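You operate a simulated robot arm through the tools that you are given. There is no shell and no other tool. Be economical: measure what you need, move in short steps, check, and stop when the job is done.

You run a simulated two-armed robot. Do the job below in one go: nothing can be reset, and whatever is moved stays where it is left.

## Task
Pack the white tape in the blue case, latch it and carry it to the small grey table.
Fine: lid closed, both yellow latches closed.

The check looks at the end state, three seconds after you hand in, the way a careful person would. Anything else that was tipped, shoved, dropped, spilled or broken makes it a failure. A push-on lid holds only when it is set on centred and level and pressed home; a screw cap is set on level and turned clockwise until tight.

## Robot
Two 6-joint arms with two-finger parallel grippers on one trunk, on a base that drives. Base frame: it is fixed to the floor where the robot stands at the start and does not move with it; the origin is under the middle of the robot, x ahead of it, y to its left, z up. Readings come in m, degrees, newtons and seconds.
The left shoulder is at the start at [0.07, 0.166, 1.415], the right one opposite. With the tool pointing down near the work surface each hand reaches from about 0.34 to 0.78 m from the robot's upright axis, wherever it stands, measured 20 degrees to its own side. Places, roughly: a1 case [0.5, 0, 0.8]; blue case lid [0.6, 0, 0.9]; left yellow latch [0.3, 0.1, 0.8]; right yellow latch [0.3, -0.1, 0.8]; small grey table [0.6, -0.9, 0.7]. Payload 3.91 kg a hand.
The TCP of each hand is the grasp point between the finger pads, 0.03 m short of the fingertips. In the tool frame z runs along the fingers and y along their closing line. Largest opening 0.11 m; finger width 0.02, thickness 0.01; the body of the gripper, 0.048 by 0.112 m, starts 0.055 m behind the TCP.
Orientation is that of the tool frame in the base frame, as a unit quaternion [w, x, y, z]. With the fingers straight down and closing along the base's y, the tool's x points along the base's -x, its y along +y and its z along -z.

## Interface
- The arms move only by the tool drive_tool. It takes "left_deltas", "right_deltas" or both (then of equal length, played together; a hand with none holds still); each is a list of rows, each a list of 7 numbers: the turn, a rotation vector about the base's x, y, z in degrees, then the shift along the base's x, y, z in m, then the gripper command, from -1 (shut) to 1 (fully open), values between in proportion. In form: [[ax, ay, az, tx, ty, tz, hand], ...]. A call has 1 to 8 rows; each row is the pose to reach, as a shift and turn from the pose commanded when the call began. Each row takes 0.2 s and may step no farther than 0.05 m and 8.6 degrees from the row before; otherwise, or with a gripper value out of range, the whole call is refused. A pose out of reach is approached as far as the arm can. The call stops where the force on the tool passes 60 N (or 10 N more than at its start, if that is more) or the arm is blocked; 0.2 s more then pass. The fingers move at their own pace (about 0.108 m/s each) and stop on an object; they squeeze with about 21 N. The grip force told is the motor's: it shows also when the fingers shut on nothing. Time passes only in rows, and 0.2 s behind the last, so rows that repeat a pose let the fingers close. The reply holds the time, the measured pose of the TCP, the force on the tool along the base axes, the opening and the grip force, in the units named above and with some noise.
- Cameras (640 x 400 px; columns grow to the right, rows downward): "scene" is now at [0.1073, -0.0207, 1.6046]; the picture's right is [-0.30, -0.95, 0.00], its down [-0.87, 0.27, -0.42] and it looks along [0.40, -0.13, -0.91] (base axes); focal length 249 px, centre (320, 200). "left" rides on the left gripper at [0.077, -0.007, -0.114] in its tool frame; the picture's right is [0.09, 1.00, 0.00], its down [-0.80, 0.07, -0.59] and it looks along [-0.59, 0.05, 0.80] (tool axes); focal length 270 px, centre (320, 200). "right" rides on the right gripper at [0.077, 0.007, -0.115] in its tool frame; the picture's right is [-0.09, 1.00, 0.00], its down [-0.80, -0.07, -0.59] and it looks along [-0.59, -0.05, 0.80] (tool axes); focal length 270 px, centre (320, 200). There is no depth. A picture from a camera that has moved, and an enlarged one, comes with that camera's place and axes in the base frame and with its lens.
- capture(camera): a new picture of that camera. No time passes.
- move_column(by): slides the trunk up (or, below 0, down) by that many m; the arms and the scene camera ride with it, the base frame stays. It gives what a move gives, with no picture.
- steer(legs): drives the robot by 1 to 6 legs, each [ahead, left, turn to the left] in m, m and degrees, along the robot's own axes; the way and the turn of a leg run together, so that a leg with both is an arc; at most 1.5 m and 180 degrees a leg. The arms and the cameras ride along, it lands a little off, and it stops where it bumps. It gives what a move gives.
- head_to(pan, tilt): turns the head with the scene camera to pan (to the left, within 86 degrees either way) and tilt (down, from -29 to 69), counted from straight ahead of the robot. It gives what a move gives.
- inspect(camera, box): a new picture of the part [left, top, right, bottom] of that camera's present view, enlarged. No time passes.
- hand_in(): hands the job in; it is judged then, once.

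Go step by step. Nothing tells you exact positions but the pictures and the camera data: compare them with the known pose of the tool, close in by small moves and look again before you grip or let go. The budget is 120 turns and 108 pictures, counting those below and the enlarged ones. Unless the task says otherwise, let go and move clear before handing in, and close with one line.

The tools are called after "Call:" by a JSON object that holds its "api" and its "payload". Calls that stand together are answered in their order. drive_tool: Moves the arms, as the interface text tells. Its arguments: {"type":"object","properties":{"left_deltas":{"type":"array","items":{"type":"array","items":{"type":"number"}}},"right_deltas":{"type":"array","items":{"type":"array","items":{"type":"number"}}}},"required":[]} The other tools are called the same way: move_column (by) slides the trunk up or down; steer (legs) drives the base; head_to (pan, tilt) turns the head that bears the scene camera; capture (camera) takes a picture; inspect (camera, box) takes an enlarged picture of a part of a camera's view; hand_in () hands the job in.

At the start:

```text
time_s: 0.0
left_position: [0.6832, 0.1148, 0.9984]
left_orientation: [0.0, 0.0, 1.0, 0.0]
left_ft_force: [0.2, -1.2, 0.7]
left_opening: 0.1098
left_finger_force: 0.0
right_position: [0.5265, -0.3659, 0.9975]
right_orientation: [0.003, 0.001, 1.0, 0.001]
right_ft_force: [-0.4, -0.2, 0.4]
right_opening: 0.11
right_finger_force: 0.0
trunk travel left (down, up): [-0.91, 0.03]
robot x, y, heading: [-0.0001, -0.0011, -0.1]
head pan, tilt: [-17.5, 65.1]
```

scene: 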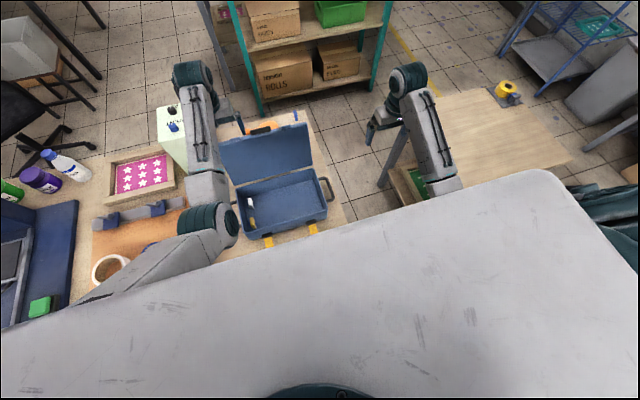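
right: 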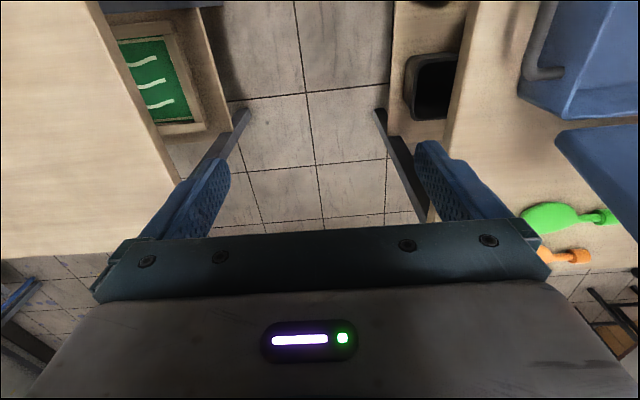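
left: 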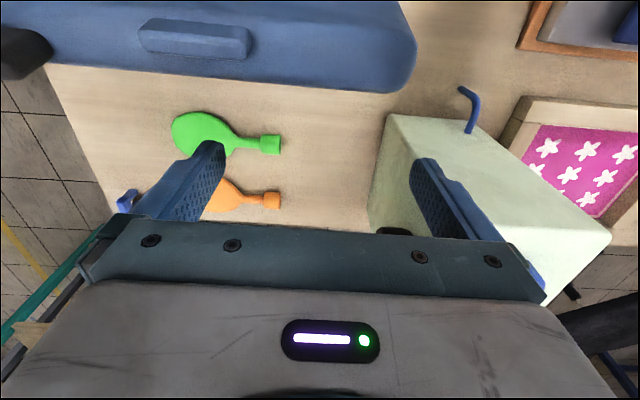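

The blue case is open on the bench ahead, with two yellow latches at its front; there is a second table on the right. I look closer at the case and for the white tape.

Call:
{"api": "inspect", "payload": {"camera": "scene", "box": [200, 100, 360, 260]}}

Call:
{"api": "inspect", "payload": {"camera": "scene", "box": [0, 80, 240, 320]}}

Call:
{"api": "inspect", "payload": {"camera": "scene", "box": [360, 40, 640, 220]}}

```text
2.50 times, centred on (280, 180) of scene
camera zoom: at [0.1073, -0.0207, 1.6046], right [-0.3, -0.95, 0.0], down [-0.87, 0.27, -0.42], along [0.4, -0.13, -0.91], focal length 624 px, centre (420, 250)
```

zoom: 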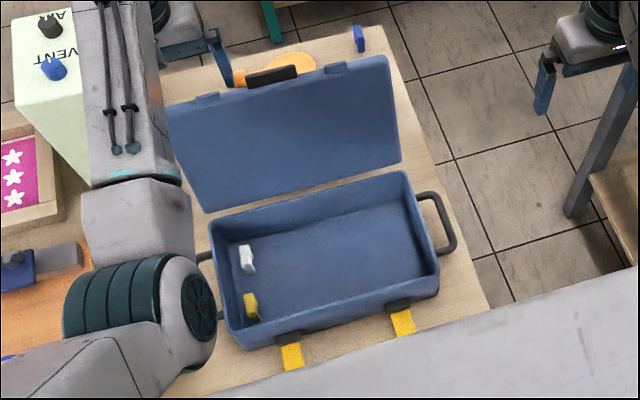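

```text
1.67 times, centred on (120, 200) of scene
camera zoom: at [0.1073, -0.0207, 1.6046], right [-0.3, -0.95, 0.0], down [-0.87, 0.27, -0.42], along [0.4, -0.13, -0.91], focal length 416 px, centre (653, 200)
```

zoom: 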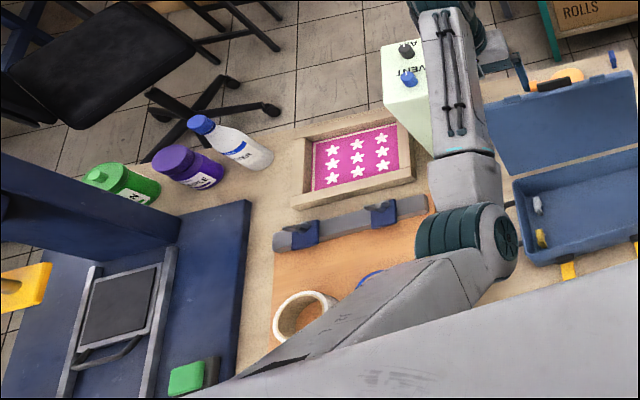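

```text
2.22 times, centred on (500, 130) of scene
camera zoom: at [0.1073, -0.0207, 1.6046], right [-0.3, -0.95, 0.0], down [-0.87, 0.27, -0.42], along [0.4, -0.13, -0.91], focal length 554 px, centre (-80, 356)
```

zoom: 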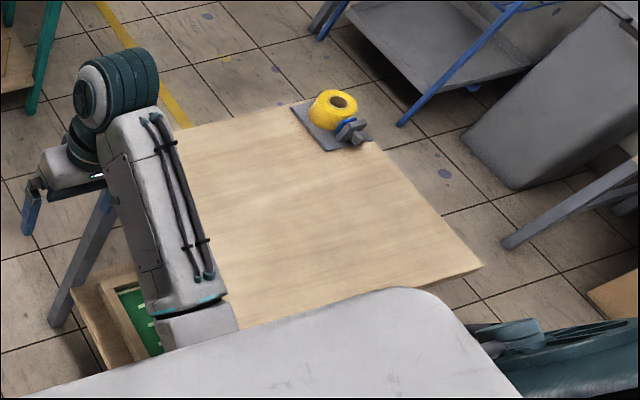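

The white tape roll lies on the orange mat to the left, about (0.43, 0.57), partly behind the left arm. I move the left hand over toward it to uncover the views.

Call:
{"api": "drive_tool", "payload": {"left_deltas": [[0, 0, 0, -0.02, 0.02, 0.04, 1], [0, 0, 0, -0.05, 0.05, 0.06, 1], [0, 0, 0, -0.08, 0.085, 0.06, 1], [0, 0, 0, -0.11, 0.12, 0.06, 1], [0, 0, 0, -0.14, 0.155, 0.06, 1], [0, 0, 0, -0.17, 0.19, 0.06, 1], [0, 0, 0, -0.2, 0.225, 0.06, 1], [0, 0, 0, -0.23, 0.26, 0.06, 1]]}}

Call:
{"api": "capture", "payload": {"camera": "scene"}}

Call:
{"api": "capture", "payload": {"camera": "left"}}

```text
time_s: 1.8
left_position: [0.4389, 0.4009, 1.0437]
left_orientation: [0.004, 0.001, 1.0, -0.003]
left_ft_force: [-0.4, -0.3, 0.3]
left_opening: 0.11
left_finger_force: 0.0
left hand out of reach, approached as far as the arm can: row 2, 3, 4, 5, 6, 7, 8
right_position: [0.5242, -0.3661, 1.0005]
right_orientation: [0.003, 0.0, 1.0, 0.001]
right_ft_force: [0.1, 0.4, 0.8]
right_opening: 0.1097
right_finger_force: 0.1
trunk travel left (down, up): [-0.91, 0.03]
robot x, y, heading: [0.0019, -0.0018, -0.1]
head pan, tilt: [-17.5, 65.1]
```

```text
101 pictures are left
camera scene: at [0.1039, -0.0192, 1.6049], right [-0.3, -0.95, 0.0], down [-0.86, 0.27, -0.42], along [0.4, -0.13, -0.91], focal length 249 px, centre (320, 200)
```

scene: 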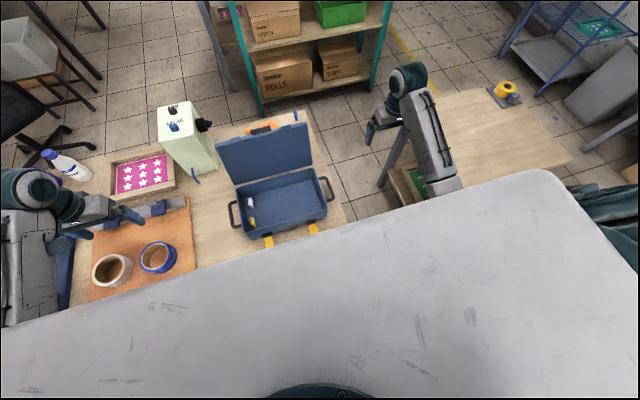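

```text
100 pictures are left
camera left: at [0.3608, 0.3947, 1.1577], right [-0.09, 1.0, -0.01], down [0.79, 0.07, 0.6], along [0.6, 0.05, -0.8], focal length 270 px, centre (320, 200)
```

left: 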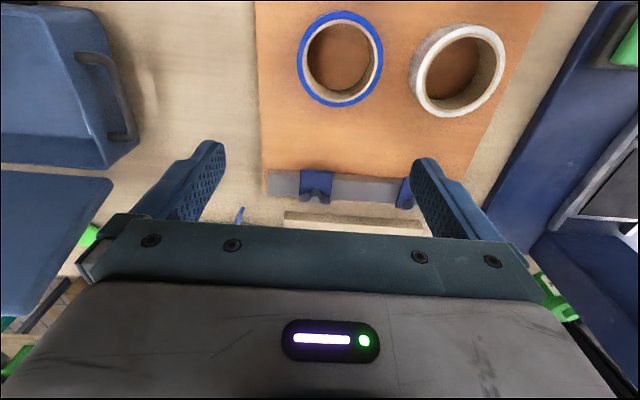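

The white tape's centre is about (0.41, 0.557) and its rim about z 0.82; it is roughly 0.11 m wide, so I plan to pinch its wall, turned 45°. I move above it and turn.

Call:
{"api": "drive_tool", "payload": {"left_deltas": [[0, 0, -7.5, -0.015, 0.02, -0.015, 1], [0, 0, -15, -0.03, 0.04, -0.03, 1], [0, 0, -22.5, -0.045, 0.06, -0.045, 1], [0, 0, -30, -0.06, 0.08, -0.06, 1], [0, 0, -37.5, -0.075, 0.1, -0.075, 0.4], [0, 0, -45, -0.09, 0.125, -0.09, -0.2], [0, 0, -45, -0.09, 0.125, -0.108, -0.2]]}}

Call:
{"api": "capture", "payload": {"camera": "left"}}

Call:
{"api": "head_to", "payload": {"pan": 45, "tilt": 50}}

Call:
{"api": "capture", "payload": {"camera": "scene"}}

```text
time_s: 3.4
left_position: [0.3505, 0.5236, 0.9358]
left_orientation: [0.0, 0.383, 0.924, -0.001]
left_ft_force: [0.4, 0.6, 0.4]
left_opening: 0.0438
left_finger_force: 0.1
right_position: [0.5272, -0.3674, 0.9977]
right_orientation: [0.002, 0.0, 1.0, 0.001]
right_ft_force: [0.0, -0.8, 0.2]
right_opening: 0.11
right_finger_force: 0.1
trunk travel left (down, up): [-0.91, 0.03]
robot x, y, heading: [0.003, 0.002, 0.1]
head pan, tilt: [-17.5, 65.1]
```

```text
99 pictures are left
camera left: at [0.2917, 0.5734, 1.0503], right [0.64, 0.77, 0.0], down [0.61, -0.52, 0.59], along [0.46, -0.38, -0.8], focal length 270 px, centre (320, 200)
```

left: 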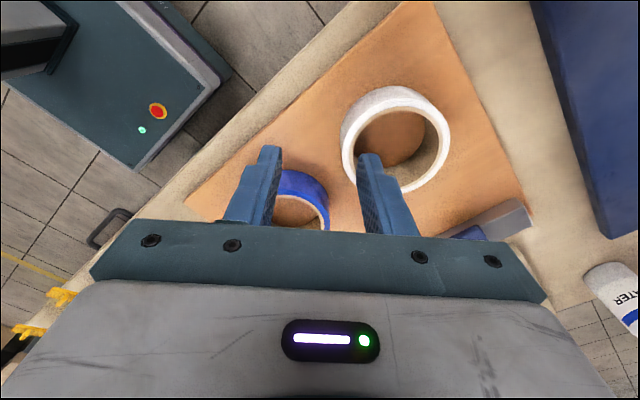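

```text
time_s: 4.7
left_position: [0.35, 0.523, 0.9365]
left_orientation: [-0.001, 0.383, 0.924, 0.0]
left_ft_force: [-0.2, 0.3, -0.5]
left_opening: 0.0439
left_finger_force: 0.0
right_position: [0.5256, -0.3663, 0.9979]
right_orientation: [0.003, 0.0, 1.0, 0.001]
right_ft_force: [0.4, -0.5, -0.5]
right_opening: 0.11
right_finger_force: 0.1
trunk travel left (down, up): [-0.91, 0.03]
robot x, y, heading: [-0.0015, -0.0008, 0.1]
head pan, tilt: [45.0, 50.0]
```

```text
98 pictures are left
camera scene: at [0.1039, 0.052, 1.6229], right [0.71, -0.71, 0.0], down [-0.54, -0.54, -0.64], along [0.45, 0.45, -0.77], focal length 249 px, centre (320, 200)
```

scene: 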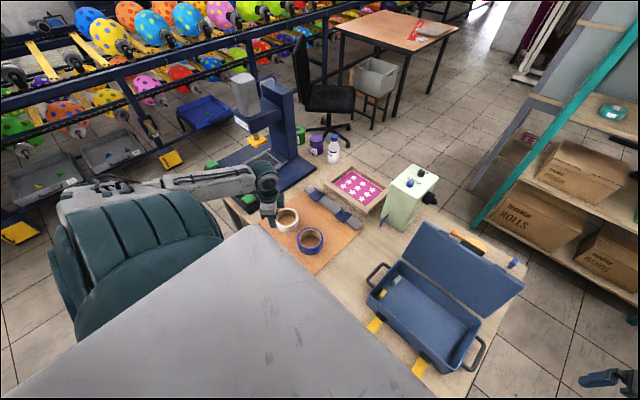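

I zoom in on the tape to get its centre and rim.

Call:
{"api": "inspect", "payload": {"camera": "left", "box": [300, 60, 480, 220]}}

Call:
{"api": "inspect", "payload": {"camera": "scene", "box": [230, 180, 350, 280]}}

Call:
{"api": "inspect", "payload": {"camera": "scene", "box": [350, 210, 550, 390]}}

```text
2.50 times, centred on (390, 140) of left
camera zoom: at [0.2916, 0.5732, 1.0507], right [0.64, 0.77, 0.0], down [0.62, -0.52, 0.59], along [0.46, -0.38, -0.8], focal length 676 px, centre (145, 350)
```

zoom: 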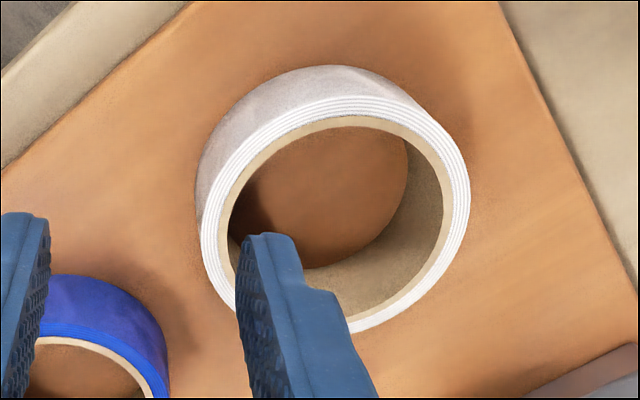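

```text
4.00 times, centred on (290, 230) of scene
camera zoom: at [0.1039, 0.052, 1.6229], right [0.71, -0.71, 0.0], down [-0.54, -0.54, -0.64], along [0.45, 0.45, -0.77], focal length 998 px, centre (440, 80)
```

zoom: 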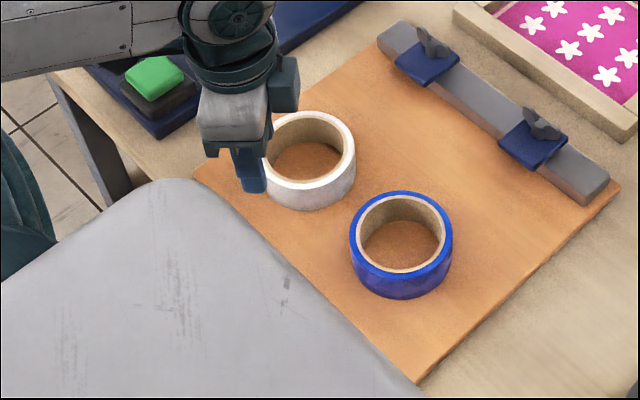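

```text
2.22 times, centred on (450, 300) of scene
camera zoom: at [0.1039, 0.052, 1.6229], right [0.71, -0.71, 0.0], down [-0.54, -0.54, -0.64], along [0.45, 0.45, -0.77], focal length 554 px, centre (31, -22)
```

zoom: 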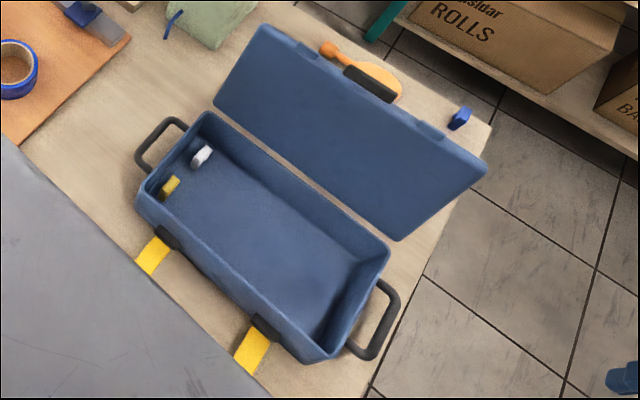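

The tape's centre comes out at (0.42, 0.557), rim z 0.82, radius 0.05, wall 0.01. I align the fingers over its wall just above the rim and check.

Call:
{"api": "drive_tool", "payload": {"left_deltas": [[0, 0, 0, 0.038, 0.002, 0, -0.2], [0, 0, 0, 0.038, 0.002, -0.035, -0.2], [0, 0, 0, 0.038, 0.002, -0.062, -0.2]]}}

Call:
{"api": "capture", "payload": {"camera": "left"}}

Call:
{"api": "inspect", "payload": {"camera": "scene", "box": [230, 180, 350, 280]}}

```text
time_s: 5.5
left_position: [0.3872, 0.525, 0.8732]
left_orientation: [0.0, 0.383, 0.924, 0.001]
left_ft_force: [-0.4, 0.4, -0.7]
left_opening: 0.0438
left_finger_force: 0.0
right_position: [0.5256, -0.3668, 0.9991]
right_orientation: [0.003, 0.0, 1.0, 0.001]
right_ft_force: [-0.1, 0.2, -0.5]
right_opening: 0.1102
right_finger_force: 0.1
trunk travel left (down, up): [-0.91, 0.03]
robot x, y, heading: [-0.0013, 0.0002, 0.0]
head pan, tilt: [45.0, 50.0]
```

```text
94 pictures are left
camera left: at [0.3278, 0.5743, 0.9885], right [0.64, 0.77, 0.0], down [0.61, -0.52, 0.59], along [0.46, -0.38, -0.8], focal length 270 px, centre (320, 200)
```

left: 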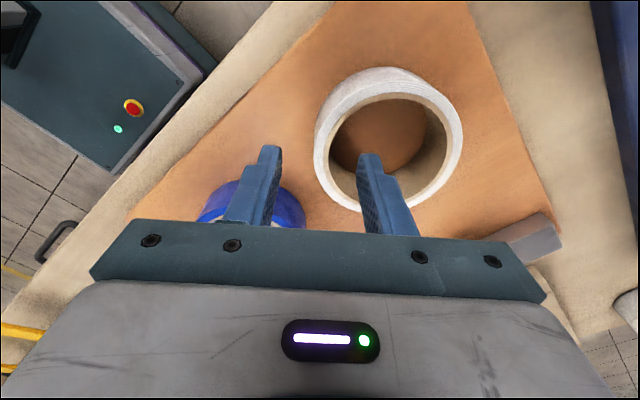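

```text
4.00 times, centred on (290, 230) of scene
camera zoom: at [0.1028, 0.0521, 1.6231], right [0.71, -0.71, 0.0], down [-0.54, -0.54, -0.64], along [0.45, 0.45, -0.77], focal length 998 px, centre (440, 80)
```

zoom: 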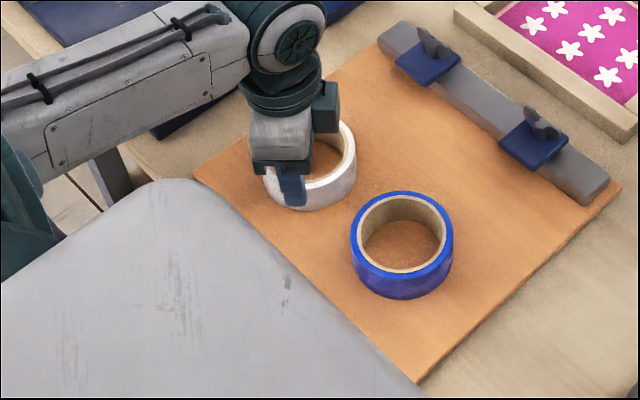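

The wall sits between the fingers. I go down and close.

Call:
{"api": "drive_tool", "payload": {"left_deltas": [[0, 0, 0, 0, 0, -0.025, -0.2], [0, 0, 0, 0, 0, -0.05, -0.2], [0, 0, 0, 0, 0, -0.05, -1], [0, 0, 0, 0, 0, -0.05, -1], [0, 0, 0, 0, 0, -0.05, -1]]}}

Call:
{"api": "capture", "payload": {"camera": "left"}}

```text
time_s: 6.7
left_position: [0.3871, 0.524, 0.825]
left_orientation: [-0.001, 0.382, 0.924, 0.0]
left_ft_force: [0.2, 0.3, 0.0]
left_opening: 0.0095
left_finger_force: 21.1
right_position: [0.5265, -0.3659, 0.998]
right_orientation: [0.003, 0.0, 1.0, 0.001]
right_ft_force: [-0.4, 0.6, -0.2]
right_opening: 0.11
right_finger_force: 0.1
trunk travel left (down, up): [-0.91, 0.03]
robot x, y, heading: [-0.0022, 0.0022, -0.1]
head pan, tilt: [45.0, 50.0]
```

```text
92 pictures are left
camera left: at [0.3285, 0.5743, 0.9389], right [0.64, 0.77, 0.0], down [0.62, -0.52, 0.59], along [0.46, -0.38, -0.8], focal length 270 px, centre (320, 200)
```

left: 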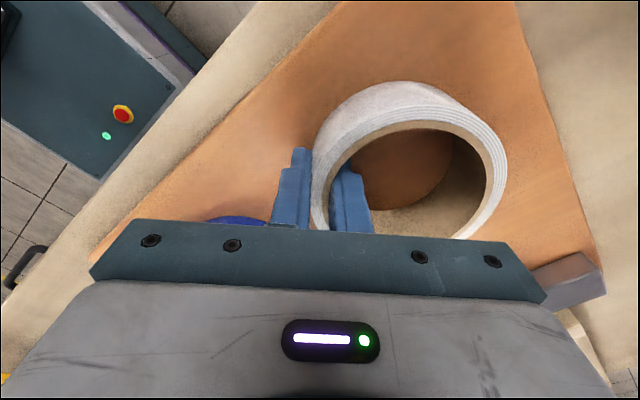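

The tape is gripped. I lift it, turn back straight and carry it toward the case.

Call:
{"api": "drive_tool", "payload": {"left_deltas": [[0, 0, 0, 0, 0, 0.045, -1], [0, 0, 0, 0, 0, 0.09, -1], [0, 0, 7.5, 0.0, -0.03, 0.13, -1], [0, 0, 15, 0.01, -0.06, 0.16, -1], [0, 0, 22.5, 0.02, -0.1, 0.17, -1], [0, 0, 30, 0.03, -0.14, 0.17, -1], [0, 0, 37.5, 0.035, -0.18, 0.17, -1], [0, 0, 45, 0.035, -0.22, 0.17, -1]]}}

Call:
{"api": "head_to", "payload": {"pan": 0, "tilt": 60}}

Call:
{"api": "capture", "payload": {"camera": "scene"}}

Call:
{"api": "capture", "payload": {"camera": "left"}}

```text
time_s: 8.5
left_position: [0.4217, 0.3162, 0.9712]
left_orientation: [0.003, -0.001, 1.0, 0.0]
left_ft_force: [-0.2, 0.5, -0.4]
left_opening: 0.0
left_finger_force: 21.3
left hand out of reach, approached as far as the arm can: row 7, 8
right_position: [0.5261, -0.3669, 0.9981]
right_orientation: [0.002, 0.0, 1.0, 0.001]
right_ft_force: [-0.2, 0.1, -0.7]
right_opening: 0.1101
right_finger_force: 0.1
trunk travel left (down, up): [-0.91, 0.03]
robot x, y, heading: [-0.0012, 0.0014, -0.2]
head pan, tilt: [45.0, 50.0]
```

```text
time_s: 9.7
left_position: [0.4212, 0.3196, 0.971]
left_orientation: [0.003, 0.0, 1.0, 0.0]
left_ft_force: [-0.7, 0.7, 0.5]
left_opening: 0.0
left_finger_force: 21.3
right_position: [0.5264, -0.3667, 0.9983]
right_orientation: [0.004, 0.0, 1.0, 0.001]
right_ft_force: [-0.6, -0.6, -0.4]
right_opening: 0.11
right_finger_force: 0.1
trunk travel left (down, up): [-0.91, 0.03]
robot x, y, heading: [-0.002, 0.0047, 0.3]
head pan, tilt: [0.0, 60.0]
```

```text
91 pictures are left
camera scene: at [0.116, -0.0026, 1.6104], right [0.0, -1.0, 0.0], down [-0.87, 0.0, -0.5], along [0.5, 0.0, -0.87], focal length 249 px, centre (320, 200)
```

scene: 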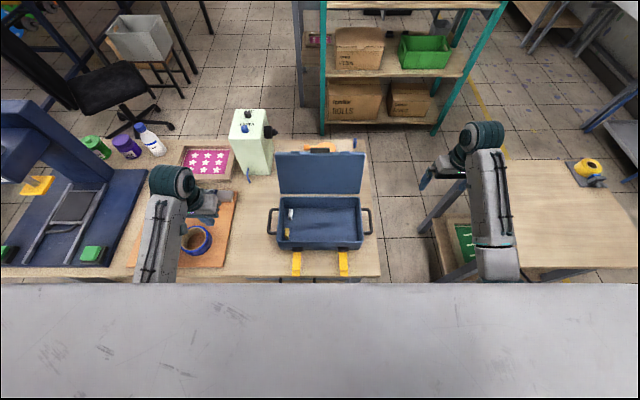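

```text
90 pictures are left
camera left: at [0.3443, 0.312, 1.0858], right [-0.09, 1.0, 0.0], down [0.8, 0.07, 0.6], along [0.6, 0.05, -0.8], focal length 270 px, centre (320, 200)
```

left: 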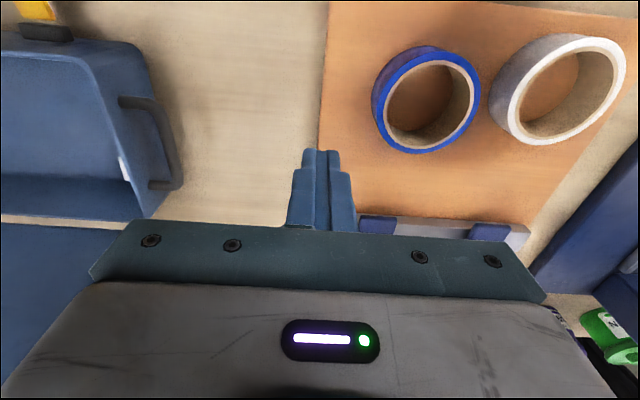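

The tape slipped out and is still on the mat. I look at how it lies now.

Call:
{"api": "head_to", "payload": {"pan": 45, "tilt": 55}}

Call:
{"api": "drive_tool", "payload": {"left_deltas": [[0, 0, 0, 0, 0.03, -0.02, -0.2], [0, 0, 0, 0, 0.06, -0.02, -0.2]]}}

Call:
{"api": "inspect", "payload": {"camera": "scene", "box": [210, 130, 390, 250]}}

Call:
{"api": "capture", "payload": {"camera": "left"}}

```text
time_s: 10.8
left_position: [0.4225, 0.3181, 0.9718]
left_orientation: [0.003, 0.0, 1.0, -0.001]
left_ft_force: [-0.6, -0.4, 0.0]
left_opening: 0.0
left_finger_force: 21.1
right_position: [0.5265, -0.3664, 0.9969]
right_orientation: [0.002, 0.0, 1.0, 0.001]
right_ft_force: [0.3, -0.4, 1.4]
right_opening: 0.1099
right_finger_force: 0.0
trunk travel left (down, up): [-0.91, 0.03]
robot x, y, heading: [-0.0028, -0.0015, 0.2]
head pan, tilt: [45.0, 55.0]
```

```text
time_s: 11.4
left_position: [0.4204, 0.3795, 0.9502]
left_orientation: [0.0, 0.001, 1.0, -0.001]
left_ft_force: [-0.4, 0.4, 0.1]
left_opening: 0.0439
left_finger_force: 0.1
right_position: [0.5272, -0.3646, 0.9991]
right_orientation: [0.003, 0.0, 1.0, -0.001]
right_ft_force: [0.3, -0.2, 0.6]
right_opening: 0.11
right_finger_force: 0.1
trunk travel left (down, up): [-0.91, 0.03]
robot x, y, heading: [-0.0043, 0.0015, 0.0]
head pan, tilt: [45.0, 55.0]
```

```text
3.33 times, centred on (300, 190) of scene
camera zoom: at [0.0999, 0.0513, 1.6163], right [0.71, -0.71, 0.0], down [-0.58, -0.58, -0.57], along [0.41, 0.4, -0.82], focal length 832 px, centre (387, 233)
```

zoom: 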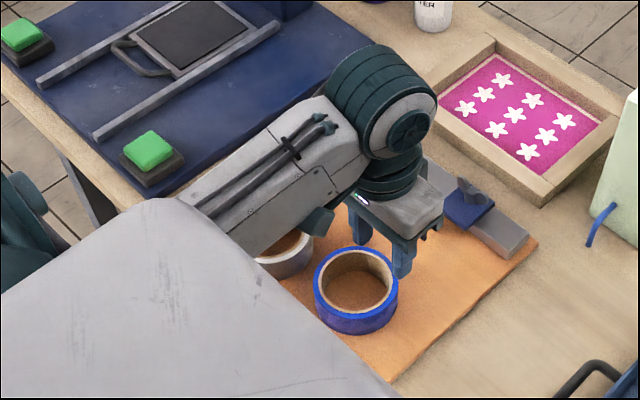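

```text
88 pictures are left
camera left: at [0.3442, 0.3728, 1.0649], right [-0.09, 1.0, 0.0], down [0.8, 0.07, 0.59], along [0.59, 0.05, -0.8], focal length 270 px, centre (320, 200)
```

left: 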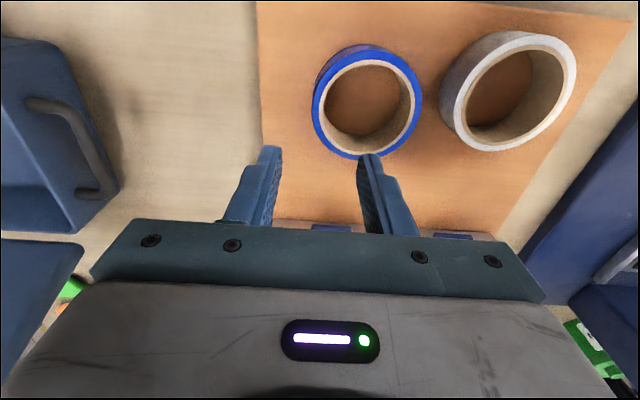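

The tape lies flat, now centred near (0.393, 0.551). A pinch on the wall is weak, so I will straddle its whole diameter (about 0.10 m against 0.11 m opening); I hover above its centre first.

Call:
{"api": "drive_tool", "payload": {"left_deltas": [[0, 0, -7.5, -0.005, 0.03, 0, 1], [0, 0, -15, -0.01, 0.06, 0, 1], [0, 0, -22.5, -0.015, 0.09, 0, 1], [0, 0, -30, -0.02, 0.12, 0, 1], [0, 0, -37.5, -0.025, 0.15, -0.02, 1], [0, 0, -45, -0.027, 0.171, -0.05, 1]]}}

Call:
{"api": "capture", "payload": {"camera": "left"}}

Call:
{"api": "inspect", "payload": {"camera": "scene", "box": [210, 130, 390, 250]}}

```text
time_s: 12.8
left_position: [0.3943, 0.5492, 0.8997]
left_orientation: [-0.001, 0.384, 0.923, 0.0]
left_ft_force: [-0.3, -0.5, -0.5]
left_opening: 0.1097
left_finger_force: 0.1
right_position: [0.5281, -0.3662, 0.9991]
right_orientation: [0.002, 0.0, 1.0, 0.0]
right_ft_force: [0.4, 0.3, 0.8]
right_opening: 0.1099
right_finger_force: 0.1
trunk travel left (down, up): [-0.91, 0.03]
robot x, y, heading: [0.0013, 0.0033, -0.1]
head pan, tilt: [45.0, 55.0]
```

```text
87 pictures are left
camera left: at [0.3351, 0.5989, 1.0143], right [0.64, 0.76, 0.0], down [0.61, -0.52, 0.59], along [0.45, -0.38, -0.8], focal length 270 px, centre (320, 200)
```

left: 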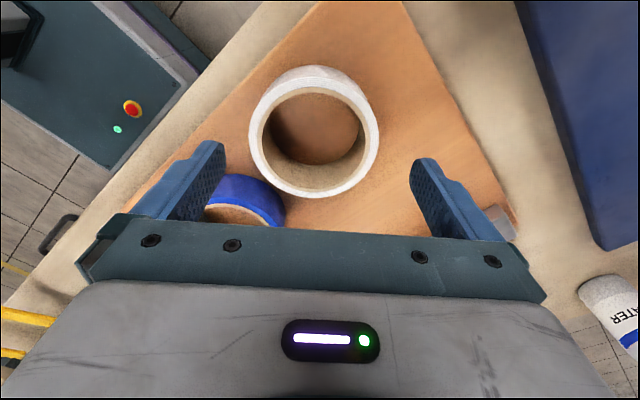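

```text
3.33 times, centred on (300, 190) of scene
camera zoom: at [0.101, 0.0487, 1.6164], right [0.71, -0.71, 0.0], down [-0.58, -0.58, -0.57], along [0.41, 0.41, -0.82], focal length 832 px, centre (387, 233)
```

zoom: 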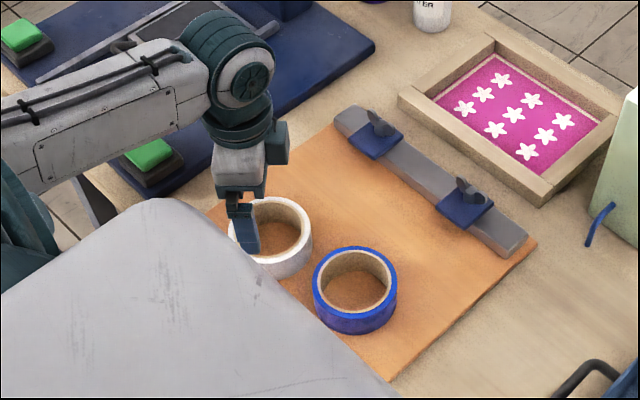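

I zoom to measure the last offset of the tape relative to the finger centreline.

Call:
{"api": "inspect", "payload": {"camera": "left", "box": [230, 50, 400, 210]}}

```text
2.50 times, centred on (315, 130) of left
camera zoom: at [0.3351, 0.5989, 1.0143], right [0.64, 0.76, 0.0], down [0.61, -0.52, 0.59], along [0.45, -0.38, -0.8], focal length 676 px, centre (332, 375)
```

zoom: 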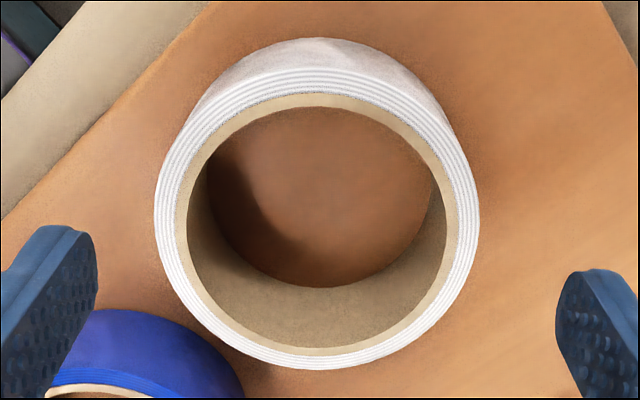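

Needs a shift of about (0.001, −0.0075). I apply it and descend to just above the rim.

Call:
{"api": "drive_tool", "payload": {"left_deltas": [[0, 0, 0, 0.001, -0.0075, 0, 1], [0, 0, 0, 0.001, -0.0075, -0.04, 1]]}}

Call:
{"api": "inspect", "payload": {"camera": "left", "box": [190, 60, 450, 220]}}

```text
time_s: 13.4
left_position: [0.3936, 0.542, 0.8597]
left_orientation: [0.0, 0.383, 0.924, 0.0]
left_ft_force: [0.3, -1.1, 0.7]
left_opening: 0.11
left_finger_force: 0.1
right_position: [0.5265, -0.3664, 0.9988]
right_orientation: [0.002, 0.0, 1.0, 0.001]
right_ft_force: [0.0, 0.4, 0.0]
right_opening: 0.1103
right_finger_force: 0.1
trunk travel left (down, up): [-0.91, 0.03]
robot x, y, heading: [0.0032, 0.0003, 0.3]
head pan, tilt: [45.0, 55.0]
```

```text
2.46 times, centred on (320, 140) of left
camera zoom: at [0.3356, 0.5909, 0.975], right [0.64, 0.77, 0.0], down [0.62, -0.52, 0.59], along [0.46, -0.38, -0.8], focal length 665 px, centre (320, 348)
```

zoom: 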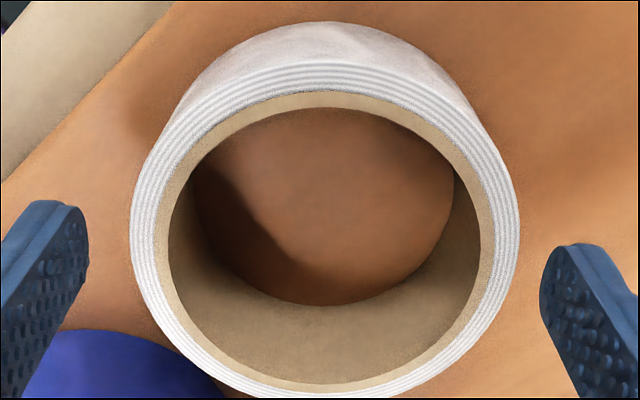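

Almost centred; a 2 mm correction, then down and close.

Call:
{"api": "drive_tool", "payload": {"left_deltas": [[0, 0, 0, 0.0015, 0.0015, 0, 1], [0, 0, 0, 0.0015, 0.0015, -0.02, 1], [0, 0, 0, 0.0015, 0.0015, -0.041, 1], [0, 0, 0, 0.0015, 0.0015, -0.041, -1], [0, 0, 0, 0.0015, 0.0015, -0.041, -1], [0, 0, 0, 0.0015, 0.0015, -0.041, -1]]}}

Call:
{"api": "drive_tool", "payload": {"left_deltas": [[0, 0, 0, 0, 0, 0.015, -1], [0, 0, 0, 0, 0, 0.03, -1], [0, 0, 0, 0, 0, 0.05, -1]]}}

Call:
{"api": "capture", "payload": {"camera": "left"}}

```text
time_s: 14.8
left_position: [0.3967, 0.542, 0.8214]
left_orientation: [0.001, 0.383, 0.924, 0.002]
left_ft_force: [4.2, 6.0, 16.7]
left_opening: 0.0939
left_finger_force: 21.2
right_position: [0.5256, -0.3667, 0.9996]
right_orientation: [0.002, -0.001, 1.0, 0.001]
right_ft_force: [-0.4, -1.0, 0.8]
right_opening: 0.1101
right_finger_force: 0.0
trunk travel left (down, up): [-0.91, 0.03]
robot x, y, heading: [-0.0007, -0.0017, -0.3]
head pan, tilt: [45.0, 55.0]
```

```text
time_s: 15.6
left_position: [0.3955, 0.5429, 0.8704]
left_orientation: [-0.001, 0.383, 0.924, 0.0]
left_ft_force: [0.1, -0.8, -0.7]
left_opening: 0.0939
left_finger_force: 21.1
right_position: [0.5265, -0.3658, 0.9971]
right_orientation: [0.004, 0.0, 1.0, 0.001]
right_ft_force: [-0.1, -0.5, -0.8]
right_opening: 0.1101
right_finger_force: 0.0
trunk travel left (down, up): [-0.91, 0.03]
robot x, y, heading: [0.0001, -0.0008, -0.1]
head pan, tilt: [45.0, 55.0]
```

```text
83 pictures are left
camera left: at [0.3365, 0.591, 0.9853], right [0.64, 0.77, 0.0], down [0.62, -0.52, 0.59], along [0.46, -0.38, -0.8], focal length 270 px, centre (320, 200)
```

left: 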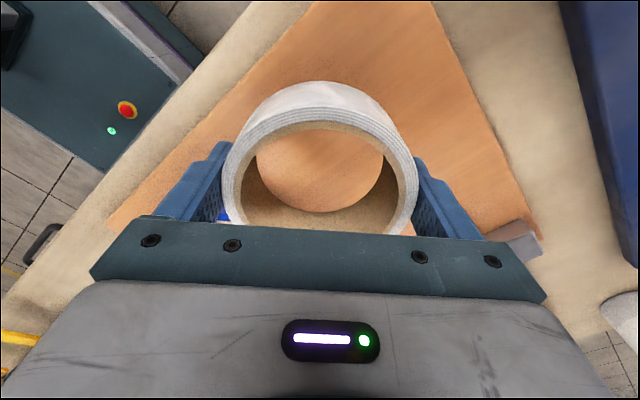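

The tape is held across its diameter. I lift and carry it beside the case, turning the hand straight.

Call:
{"api": "drive_tool", "payload": {"left_deltas": [[0, 0, 0, 0, 0, 0.03, -1], [0, 0, 0, 0, 0, 0.06, -1], [0, 0, 7.5, 0.01, -0.03, 0.085, -1], [0, 0, 15, 0.02, -0.06, 0.085, -1], [0, 0, 22.5, 0.03, -0.095, 0.085, -1], [0, 0, 30, 0.04, -0.13, 0.085, -1], [0, 0, 37.5, 0.045, -0.165, 0.085, -1], [0, 0, 45, 0.055, -0.2, 0.085, -1]]}}

Call:
{"api": "head_to", "payload": {"pan": 0, "tilt": 65}}

Call:
{"api": "inspect", "payload": {"camera": "scene", "box": [240, 100, 400, 230]}}

Call:
{"api": "capture", "payload": {"camera": "left"}}

```text
time_s: 17.4
left_position: [0.4525, 0.3409, 0.9536]
left_orientation: [-0.001, -0.001, 1.0, 0.0]
left_ft_force: [0.1, 0.0, -1.0]
left_opening: 0.0938
left_finger_force: 20.6
right_position: [0.5276, -0.3668, 0.9977]
right_orientation: [0.002, 0.0, 1.0, 0.002]
right_ft_force: [0.2, -0.5, -1.5]
right_opening: 0.1098
right_finger_force: 0.1
trunk travel left (down, up): [-0.91, 0.03]
robot x, y, heading: [-0.0028, -0.0021, -0.2]
head pan, tilt: [45.0, 55.0]
```

```text
time_s: 18.5
left_position: [0.452, 0.3428, 0.9535]
left_orientation: [0.001, 0.002, 1.0, 0.0]
left_ft_force: [-0.1, 1.0, -1.1]
left_opening: 0.0938
left_finger_force: 20.8
right_position: [0.5271, -0.3663, 0.9985]
right_orientation: [0.003, 0.0, 1.0, 0.001]
right_ft_force: [0.2, -0.1, 0.5]
right_opening: 0.1102
right_finger_force: 0.1
trunk travel left (down, up): [-0.91, 0.03]
robot x, y, heading: [0.0013, 0.0018, 0.2]
head pan, tilt: [0.0, 65.0]
```

```text
3.08 times, centred on (320, 165) of scene
camera zoom: at [0.1103, -0.0026, 1.6048], right [0.0, -1.0, 0.0], down [-0.91, 0.0, -0.42], along [0.42, 0.0, -0.91], focal length 768 px, centre (320, 308)
```

zoom: 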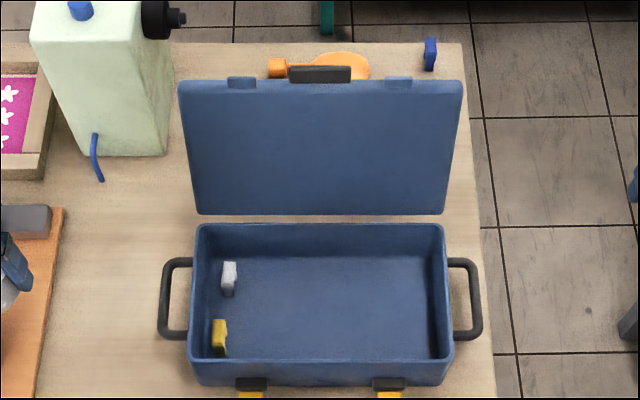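

```text
81 pictures are left
camera left: at [0.3758, 0.3356, 1.0681], right [-0.09, 1.0, 0.0], down [0.8, 0.07, 0.59], along [0.59, 0.05, -0.8], focal length 270 px, centre (320, 200)
```

left: 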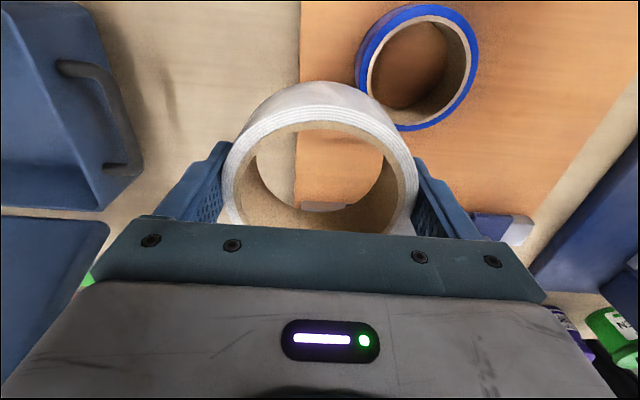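

The case rim is about z 0.86, spanning x 0.39–0.56 and y ±0.135. I carry the tape over its middle at (0.475, −0.01).

Call:
{"api": "drive_tool", "payload": {"left_deltas": [[0, 0, 0, 0.003, -0.044, 0, -1], [0, 0, 0, 0.006, -0.088, 0, -1], [0, 0, 0, 0.009, -0.132, 0, -1], [0, 0, 0, 0.012, -0.176, 0, -1], [0, 0, 0, 0.015, -0.22, 0, -1], [0, 0, 0, 0.018, -0.264, 0, -1], [0, 0, 0, 0.021, -0.308, 0, -1], [0, 0, 0, 0.023, -0.352, 0, -1]]}}

Call:
{"api": "capture", "payload": {"camera": "left"}}

Call:
{"api": "inspect", "payload": {"camera": "scene", "box": [240, 100, 400, 230]}}

```text
time_s: 19.9
left_position: [0.4684, 0.1882, 0.9272]
left_orientation: [-0.009, -0.006, 0.997, 0.08]
left_ft_force: [0.5, 0.1, -0.9]
left_opening: 0.0938
left_finger_force: 20.4
left hand out of reach, approached as far as the arm can: row 6, 7
right_position: [0.5267, -0.3646, 0.9991]
right_orientation: [0.003, 0.0, 1.0, 0.001]
right_ft_force: [-0.3, 0.3, -0.4]
right_opening: 0.1101
right_finger_force: 0.1
trunk travel left (down, up): [-0.91, 0.03]
robot x, y, heading: [0.0023, 0.0, 0.0]
head pan, tilt: [0.0, 65.0]
stopped in row 7 (left hand): the arm was blocked; the commanded pose is now the measured one
```

```text
80 pictures are left
camera left: at [0.3925, 0.1619, 1.0412], right [-0.1, 0.98, 0.16], down [0.81, -0.01, 0.59], along [0.58, 0.19, -0.79], focal length 270 px, centre (320, 200)
```

left: 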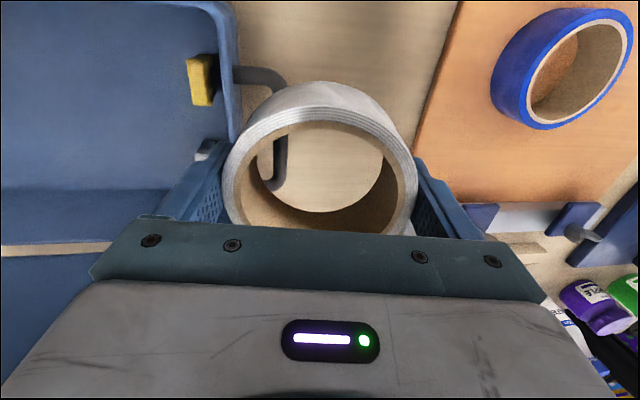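

```text
3.08 times, centred on (320, 165) of scene
camera zoom: at [0.1109, -0.0001, 1.6048], right [0.0, -1.0, 0.0], down [-0.91, 0.0, -0.42], along [0.42, 0.0, -0.91], focal length 768 px, centre (320, 308)
```

zoom: 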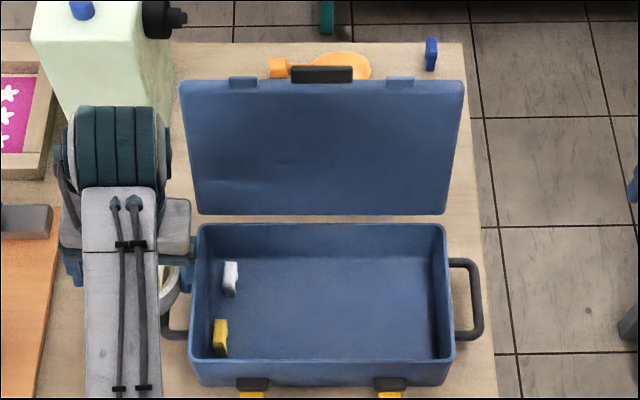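

The arm is folded to its limit here: the case is too close to the trunk. I drive the robot back 0.15 m so the case lies in the middle of the reach, after backing off a little to the left.

Call:
{"api": "drive_tool", "payload": {"left_deltas": [[-5, -0.5, -0.3, 0, 0.03, 0.01, -1], [-9.2, -1, -0.7, 0, 0.06, 0.02, -1]]}}

Call:
{"api": "steer", "payload": {"legs": [[-0.15, 0, 0]]}}

Call:
{"api": "capture", "payload": {"camera": "scene"}}

```text
time_s: 20.5
left_position: [0.4673, 0.2475, 0.9474]
left_orientation: [0.001, 0.0, 1.0, -0.004]
left_ft_force: [-0.7, 0.3, -1.2]
left_opening: 0.0939
left_finger_force: 21.1
right_position: [0.5278, -0.3626, 0.9999]
right_orientation: [0.002, 0.0, 1.0, -0.001]
right_ft_force: [-0.2, -0.3, -0.8]
right_opening: 0.1101
right_finger_force: 0.0
trunk travel left (down, up): [-0.91, 0.03]
robot x, y, heading: [0.0018, -0.0005, -0.1]
head pan, tilt: [0.0, 65.0]
```

```text
time_s: 21.9
left_position: [0.3198, 0.2438, 0.9467]
left_orientation: [-0.001, -0.001, 1.0, -0.001]
left_ft_force: [0.6, 0.6, -1.0]
left_opening: 0.0937
left_finger_force: 21.2
right_position: [0.381, -0.3656, 0.998]
right_orientation: [0.002, 0.0, 1.0, 0.001]
right_ft_force: [0.8, -0.1, -0.6]
right_opening: 0.1102
right_finger_force: 0.1
trunk travel left (down, up): [-0.91, 0.03]
robot x, y, heading: [-0.1501, 0.0003, 0.1]
head pan, tilt: [0.0, 65.0]
```

```text
78 pictures are left
camera scene: at [-0.0352, -0.0026, 1.6045], right [0.0, -1.0, 0.0], down [-0.91, 0.0, -0.42], along [0.42, 0.0, -0.91], focal length 249 px, centre (320, 200)
```

scene: 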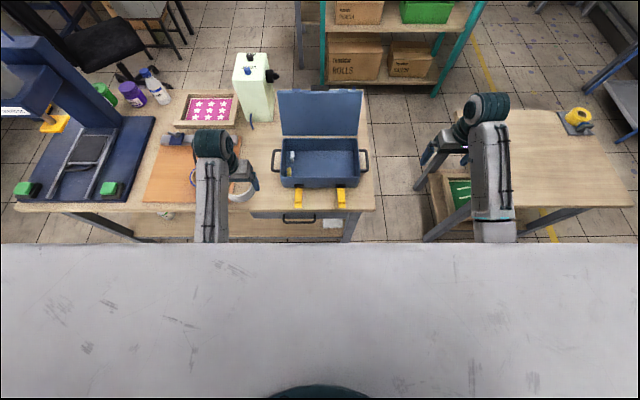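

Now I move over the case: target (0.475, −0.01, 0.955).

Call:
{"api": "drive_tool", "payload": {"left_deltas": [[0, 0, 0, 0.022, -0.034, 0.008, -1], [0, 0, 0, 0.044, -0.07, 0.008, -1], [0, 0, 0, 0.066, -0.106, 0.008, -1], [0, 0, 0, 0.088, -0.142, 0.008, -1], [0, 0, 0, 0.11, -0.178, 0.008, -1], [0, 0, 0, 0.132, -0.214, 0.008, -1], [0, 0, 0, 0.155, -0.254, 0.008, -1]]}}

Call:
{"api": "capture", "payload": {"camera": "left"}}

Call:
{"api": "inspect", "payload": {"camera": "scene", "box": [240, 80, 400, 210]}}

```text
time_s: 23.2
left_position: [0.4366, 0.1544, 0.9269]
left_orientation: [-0.008, -0.029, 0.997, 0.073]
left_ft_force: [0.5, 0.0, -1.2]
left_opening: 0.0938
left_finger_force: 21.2
left hand out of reach, approached as far as the arm can: row 6
right_position: [0.3802, -0.3679, 0.9978]
right_orientation: [0.002, 0.0, 1.0, 0.001]
right_ft_force: [-0.1, -0.3, 0.9]
right_opening: 0.1102
right_finger_force: 0.0
trunk travel left (down, up): [-0.91, 0.03]
robot x, y, heading: [-0.1523, -0.0027, 0.3]
head pan, tilt: [0.0, 65.0]
stopped in row 6 (left hand): the arm was blocked; the commanded pose is now the measured one
```

```text
77 pictures are left
camera left: at [0.362, 0.1272, 1.0404], right [-0.15, 0.98, 0.15], down [0.81, 0.03, 0.59], along [0.57, 0.21, -0.79], focal length 270 px, centre (320, 200)
```

left: 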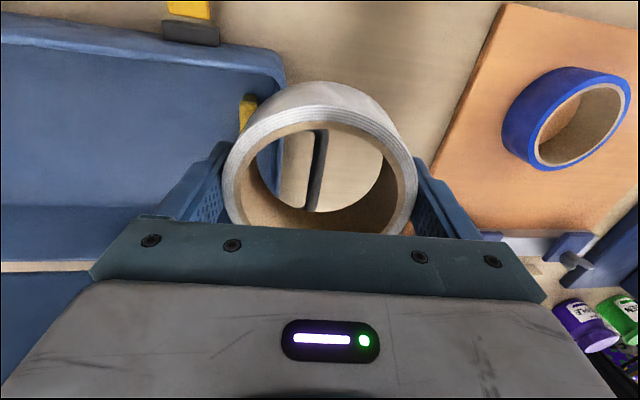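

```text
3.08 times, centred on (320, 145) of scene
camera zoom: at [-0.0367, -0.0036, 1.6046], right [0.0, -1.0, 0.0], down [-0.91, 0.0, -0.42], along [0.42, 0.0, -0.91], focal length 768 px, centre (320, 369)
```

zoom: 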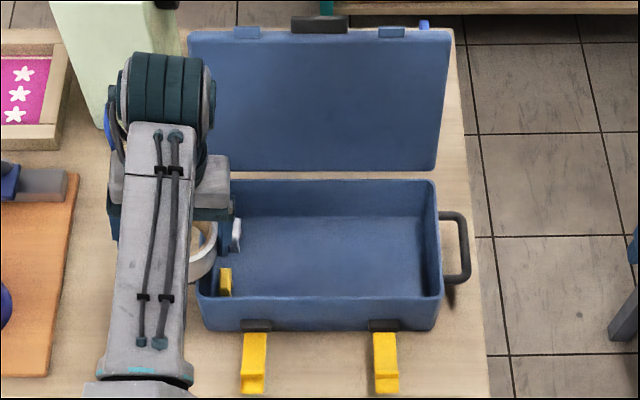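

The left arm is stopped by its reach across the middle, so instead I keep the arm on its own side and slide the base to the right. First level the hand again.

Call:
{"api": "drive_tool", "payload": {"left_deltas": [[-4, -0.5, 1.5, 0, 0.03, 0.015, -1], [-8.4, -0.9, 3.3, 0.01, 0.06, 0.03, -1]]}}

Call:
{"api": "steer", "payload": {"legs": [[0, -0.22, 0]]}}

Call:
{"api": "capture", "payload": {"camera": "scene"}}

Call:
{"api": "capture", "payload": {"camera": "left"}}

```text
time_s: 23.8
left_position: [0.4471, 0.219, 0.9561]
left_orientation: [-0.004, -0.059, 0.998, -0.001]
left_ft_force: [0.7, 0.0, -1.9]
left_opening: 0.0938
left_finger_force: 20.9
right_position: [0.3798, -0.3653, 0.9991]
right_orientation: [0.002, -0.001, 1.0, 0.0]
right_ft_force: [0.4, -0.3, -0.4]
right_opening: 0.11
right_finger_force: 0.0
trunk travel left (down, up): [-0.91, 0.03]
robot x, y, heading: [-0.1466, -0.0028, 0.4]
head pan, tilt: [0.0, 65.0]
```

```text
time_s: 25.5
left_position: [0.4448, -0.004, 0.9566]
left_orientation: [-0.003, -0.057, 0.998, -0.001]
left_ft_force: [0.4, 0.0, -1.5]
left_opening: 0.0938
left_finger_force: 21.0
right_position: [0.3762, -0.5861, 0.9994]
right_orientation: [0.003, 0.002, 1.0, 0.0]
right_ft_force: [-0.2, 0.3, 0.1]
right_opening: 0.11
right_finger_force: 0.0
trunk travel left (down, up): [-0.91, 0.03]
robot x, y, heading: [-0.1485, -0.2222, -0.3]
head pan, tilt: [0.0, 65.0]
```

```text
75 pictures are left
camera scene: at [-0.0391, -0.2199, 1.6048], right [0.0, -1.0, 0.0], down [-0.91, 0.0, -0.42], along [0.42, 0.0, -0.91], focal length 249 px, centre (320, 200)
```

scene: 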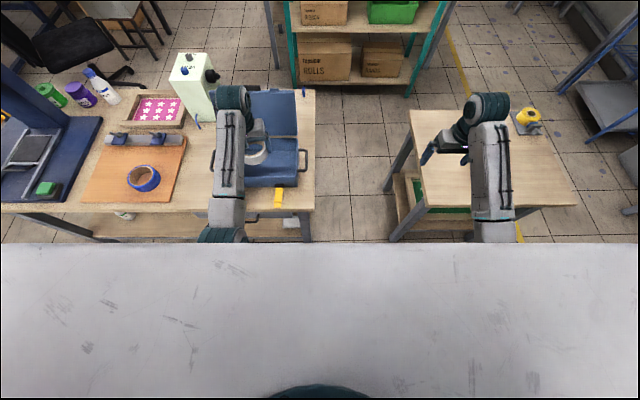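

```text
74 pictures are left
camera left: at [0.3703, -0.0197, 1.0722], right [-0.2, 0.98, 0.0], down [0.79, 0.16, 0.59], along [0.58, 0.12, -0.81], focal length 270 px, centre (320, 200)
```

left: 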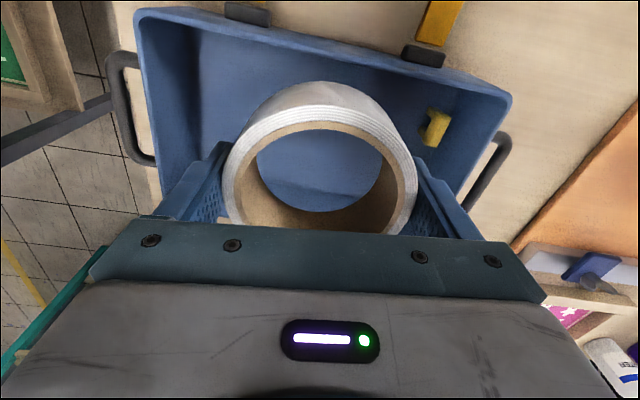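

The tape is over the case. I centre it, lower it to the floor of the case with a force check, and look.

Call:
{"api": "drive_tool", "payload": {"left_deltas": [[0, 0, -6.7, 0.03, -0.006, 0, -1], [0, 0, -6.7, 0.03, -0.006, -0.04, -1], [0, 0, -6.7, 0.03, -0.006, -0.08, -1], [0, 0, -6.7, 0.03, -0.006, -0.11, -1]]}}

Call:
{"api": "capture", "payload": {"camera": "left"}}

```text
time_s: 26.5
left_position: [0.4744, -0.015, 0.8478]
left_orientation: [-0.004, 0.001, 1.0, 0.0]
left_ft_force: [0.5, 0.2, -1.7]
left_opening: 0.0936
left_finger_force: 20.9
right_position: [0.3778, -0.5886, 0.9987]
right_orientation: [0.001, 0.001, 1.0, 0.001]
right_ft_force: [0.9, 0.2, 0.2]
right_opening: 0.11
right_finger_force: 0.0
trunk travel left (down, up): [-0.91, 0.03]
robot x, y, heading: [-0.1482, -0.2227, -0.5]
head pan, tilt: [0.0, 65.0]
```

```text
73 pictures are left
camera left: at [0.3992, -0.0209, 0.9623], right [-0.08, 1.0, 0.0], down [0.81, 0.07, 0.59], along [0.59, 0.05, -0.81], focal length 270 px, centre (320, 200)
```

left: 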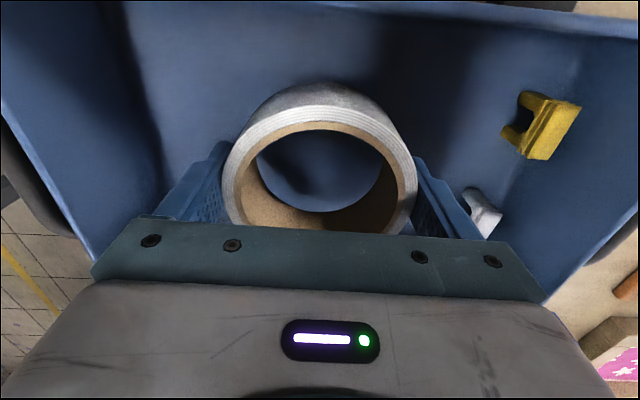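

Good clearance. I go on down in small steps until contact.

Call:
{"api": "drive_tool", "payload": {"left_deltas": [[0, 0, 0, 0, 0, -0.009, -1], [0, 0, 0, 0, 0, -0.018, -1], [0, 0, 0, 0, 0, -0.023, -1]]}}

```text
time_s: 27.3
left_position: [0.476, -0.0141, 0.8248]
left_orientation: [-0.003, 0.002, 1.0, 0.0]
left_ft_force: [-0.2, -0.2, -1.0]
left_opening: 0.0938
left_finger_force: 21.2
right_position: [0.3758, -0.5885, 0.9984]
right_orientation: [0.003, 0.002, 1.0, 0.001]
right_ft_force: [0.6, -0.1, -0.6]
right_opening: 0.1099
right_finger_force: 0.0
trunk travel left (down, up): [-0.91, 0.03]
robot x, y, heading: [-0.1498, -0.2233, -0.1]
head pan, tilt: [0.0, 65.0]
```

Call:
{"api": "drive_tool", "payload": {"left_deltas": [[0, 0, 0, 0, 0, -0.003, -1], [0, 0, 0, 0, 0, -0.006, -1]]}}

```text
time_s: 27.9
left_position: [0.4749, -0.0132, 0.8193]
left_orientation: [-0.002, 0.001, 1.0, 0.0]
left_ft_force: [-0.5, 0.0, -0.5]
left_opening: 0.0934
left_finger_force: 20.9
right_position: [0.3765, -0.5888, 0.9986]
right_orientation: [0.002, 0.002, 1.0, 0.001]
right_ft_force: [0.5, 1.2, 0.3]
right_opening: 0.1095
right_finger_force: 0.0
trunk travel left (down, up): [-0.91, 0.03]
robot x, y, heading: [-0.1478, -0.2235, -0.1]
head pan, tilt: [0.0, 65.0]
```

Call:
{"api": "drive_tool", "payload": {"left_deltas": [[0, 0, 0, 0, 0, -0.002, -1], [0, 0, 0, 0, 0, -0.004, -1]]}}

```text
time_s: 28.5
left_position: [0.4758, -0.0122, 0.8179]
left_orientation: [-0.001, 0.001, 1.0, 0.0]
left_ft_force: [0.1, 0.9, 9.3]
left_opening: 0.0938
left_finger_force: 21.2
right_position: [0.3748, -0.5889, 0.9999]
right_orientation: [0.004, 0.002, 1.0, 0.001]
right_ft_force: [0.7, -0.6, 1.1]
right_opening: 0.1099
right_finger_force: 0.0
trunk travel left (down, up): [-0.91, 0.03]
robot x, y, heading: [-0.1472, -0.2203, -0.1]
head pan, tilt: [0.0, 65.0]
```

Contact with the floor (9 N). I open, rise and look.

Call:
{"api": "drive_tool", "payload": {"left_deltas": [[0, 0, 0, 0, 0, 0, 0.96], [0, 0, 0, 0, 0, 0, 1], [0, 0, 0, 0, 0, 0.02, 1], [0, 0, 0, 0, 0, 0.06, 1], [0, 0, 0, 0, 0, 0.1, 1], [0, 0, 0, -0.02, 0.02, 0.14, 1]]}}

Call:
{"api": "capture", "payload": {"camera": "left"}}

```text
time_s: 29.9
left_position: [0.4551, 0.0081, 0.9568]
left_orientation: [-0.003, 0.002, 1.0, 0.0]
left_ft_force: [0.5, 0.2, 0.2]
left_opening: 0.11
left_finger_force: 0.1
right_position: [0.3742, -0.588, 0.9987]
right_orientation: [0.003, 0.001, 1.0, 0.0]
right_ft_force: [0.3, -0.1, 0.7]
right_opening: 0.1101
right_finger_force: 0.0
trunk travel left (down, up): [-0.91, 0.03]
robot x, y, heading: [-0.1509, -0.2199, 0.1]
head pan, tilt: [0.0, 65.0]
```

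```text
72 pictures are left
camera left: at [0.3785, 0.0014, 1.0716], right [-0.08, 1.0, 0.0], down [0.8, 0.07, 0.59], along [0.59, 0.05, -0.81], focal length 270 px, centre (320, 200)
```

left: 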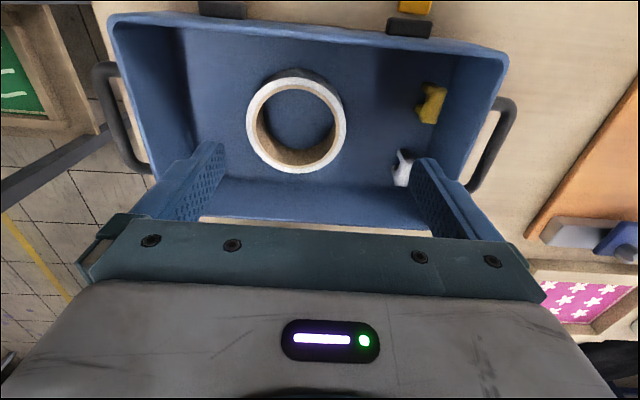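

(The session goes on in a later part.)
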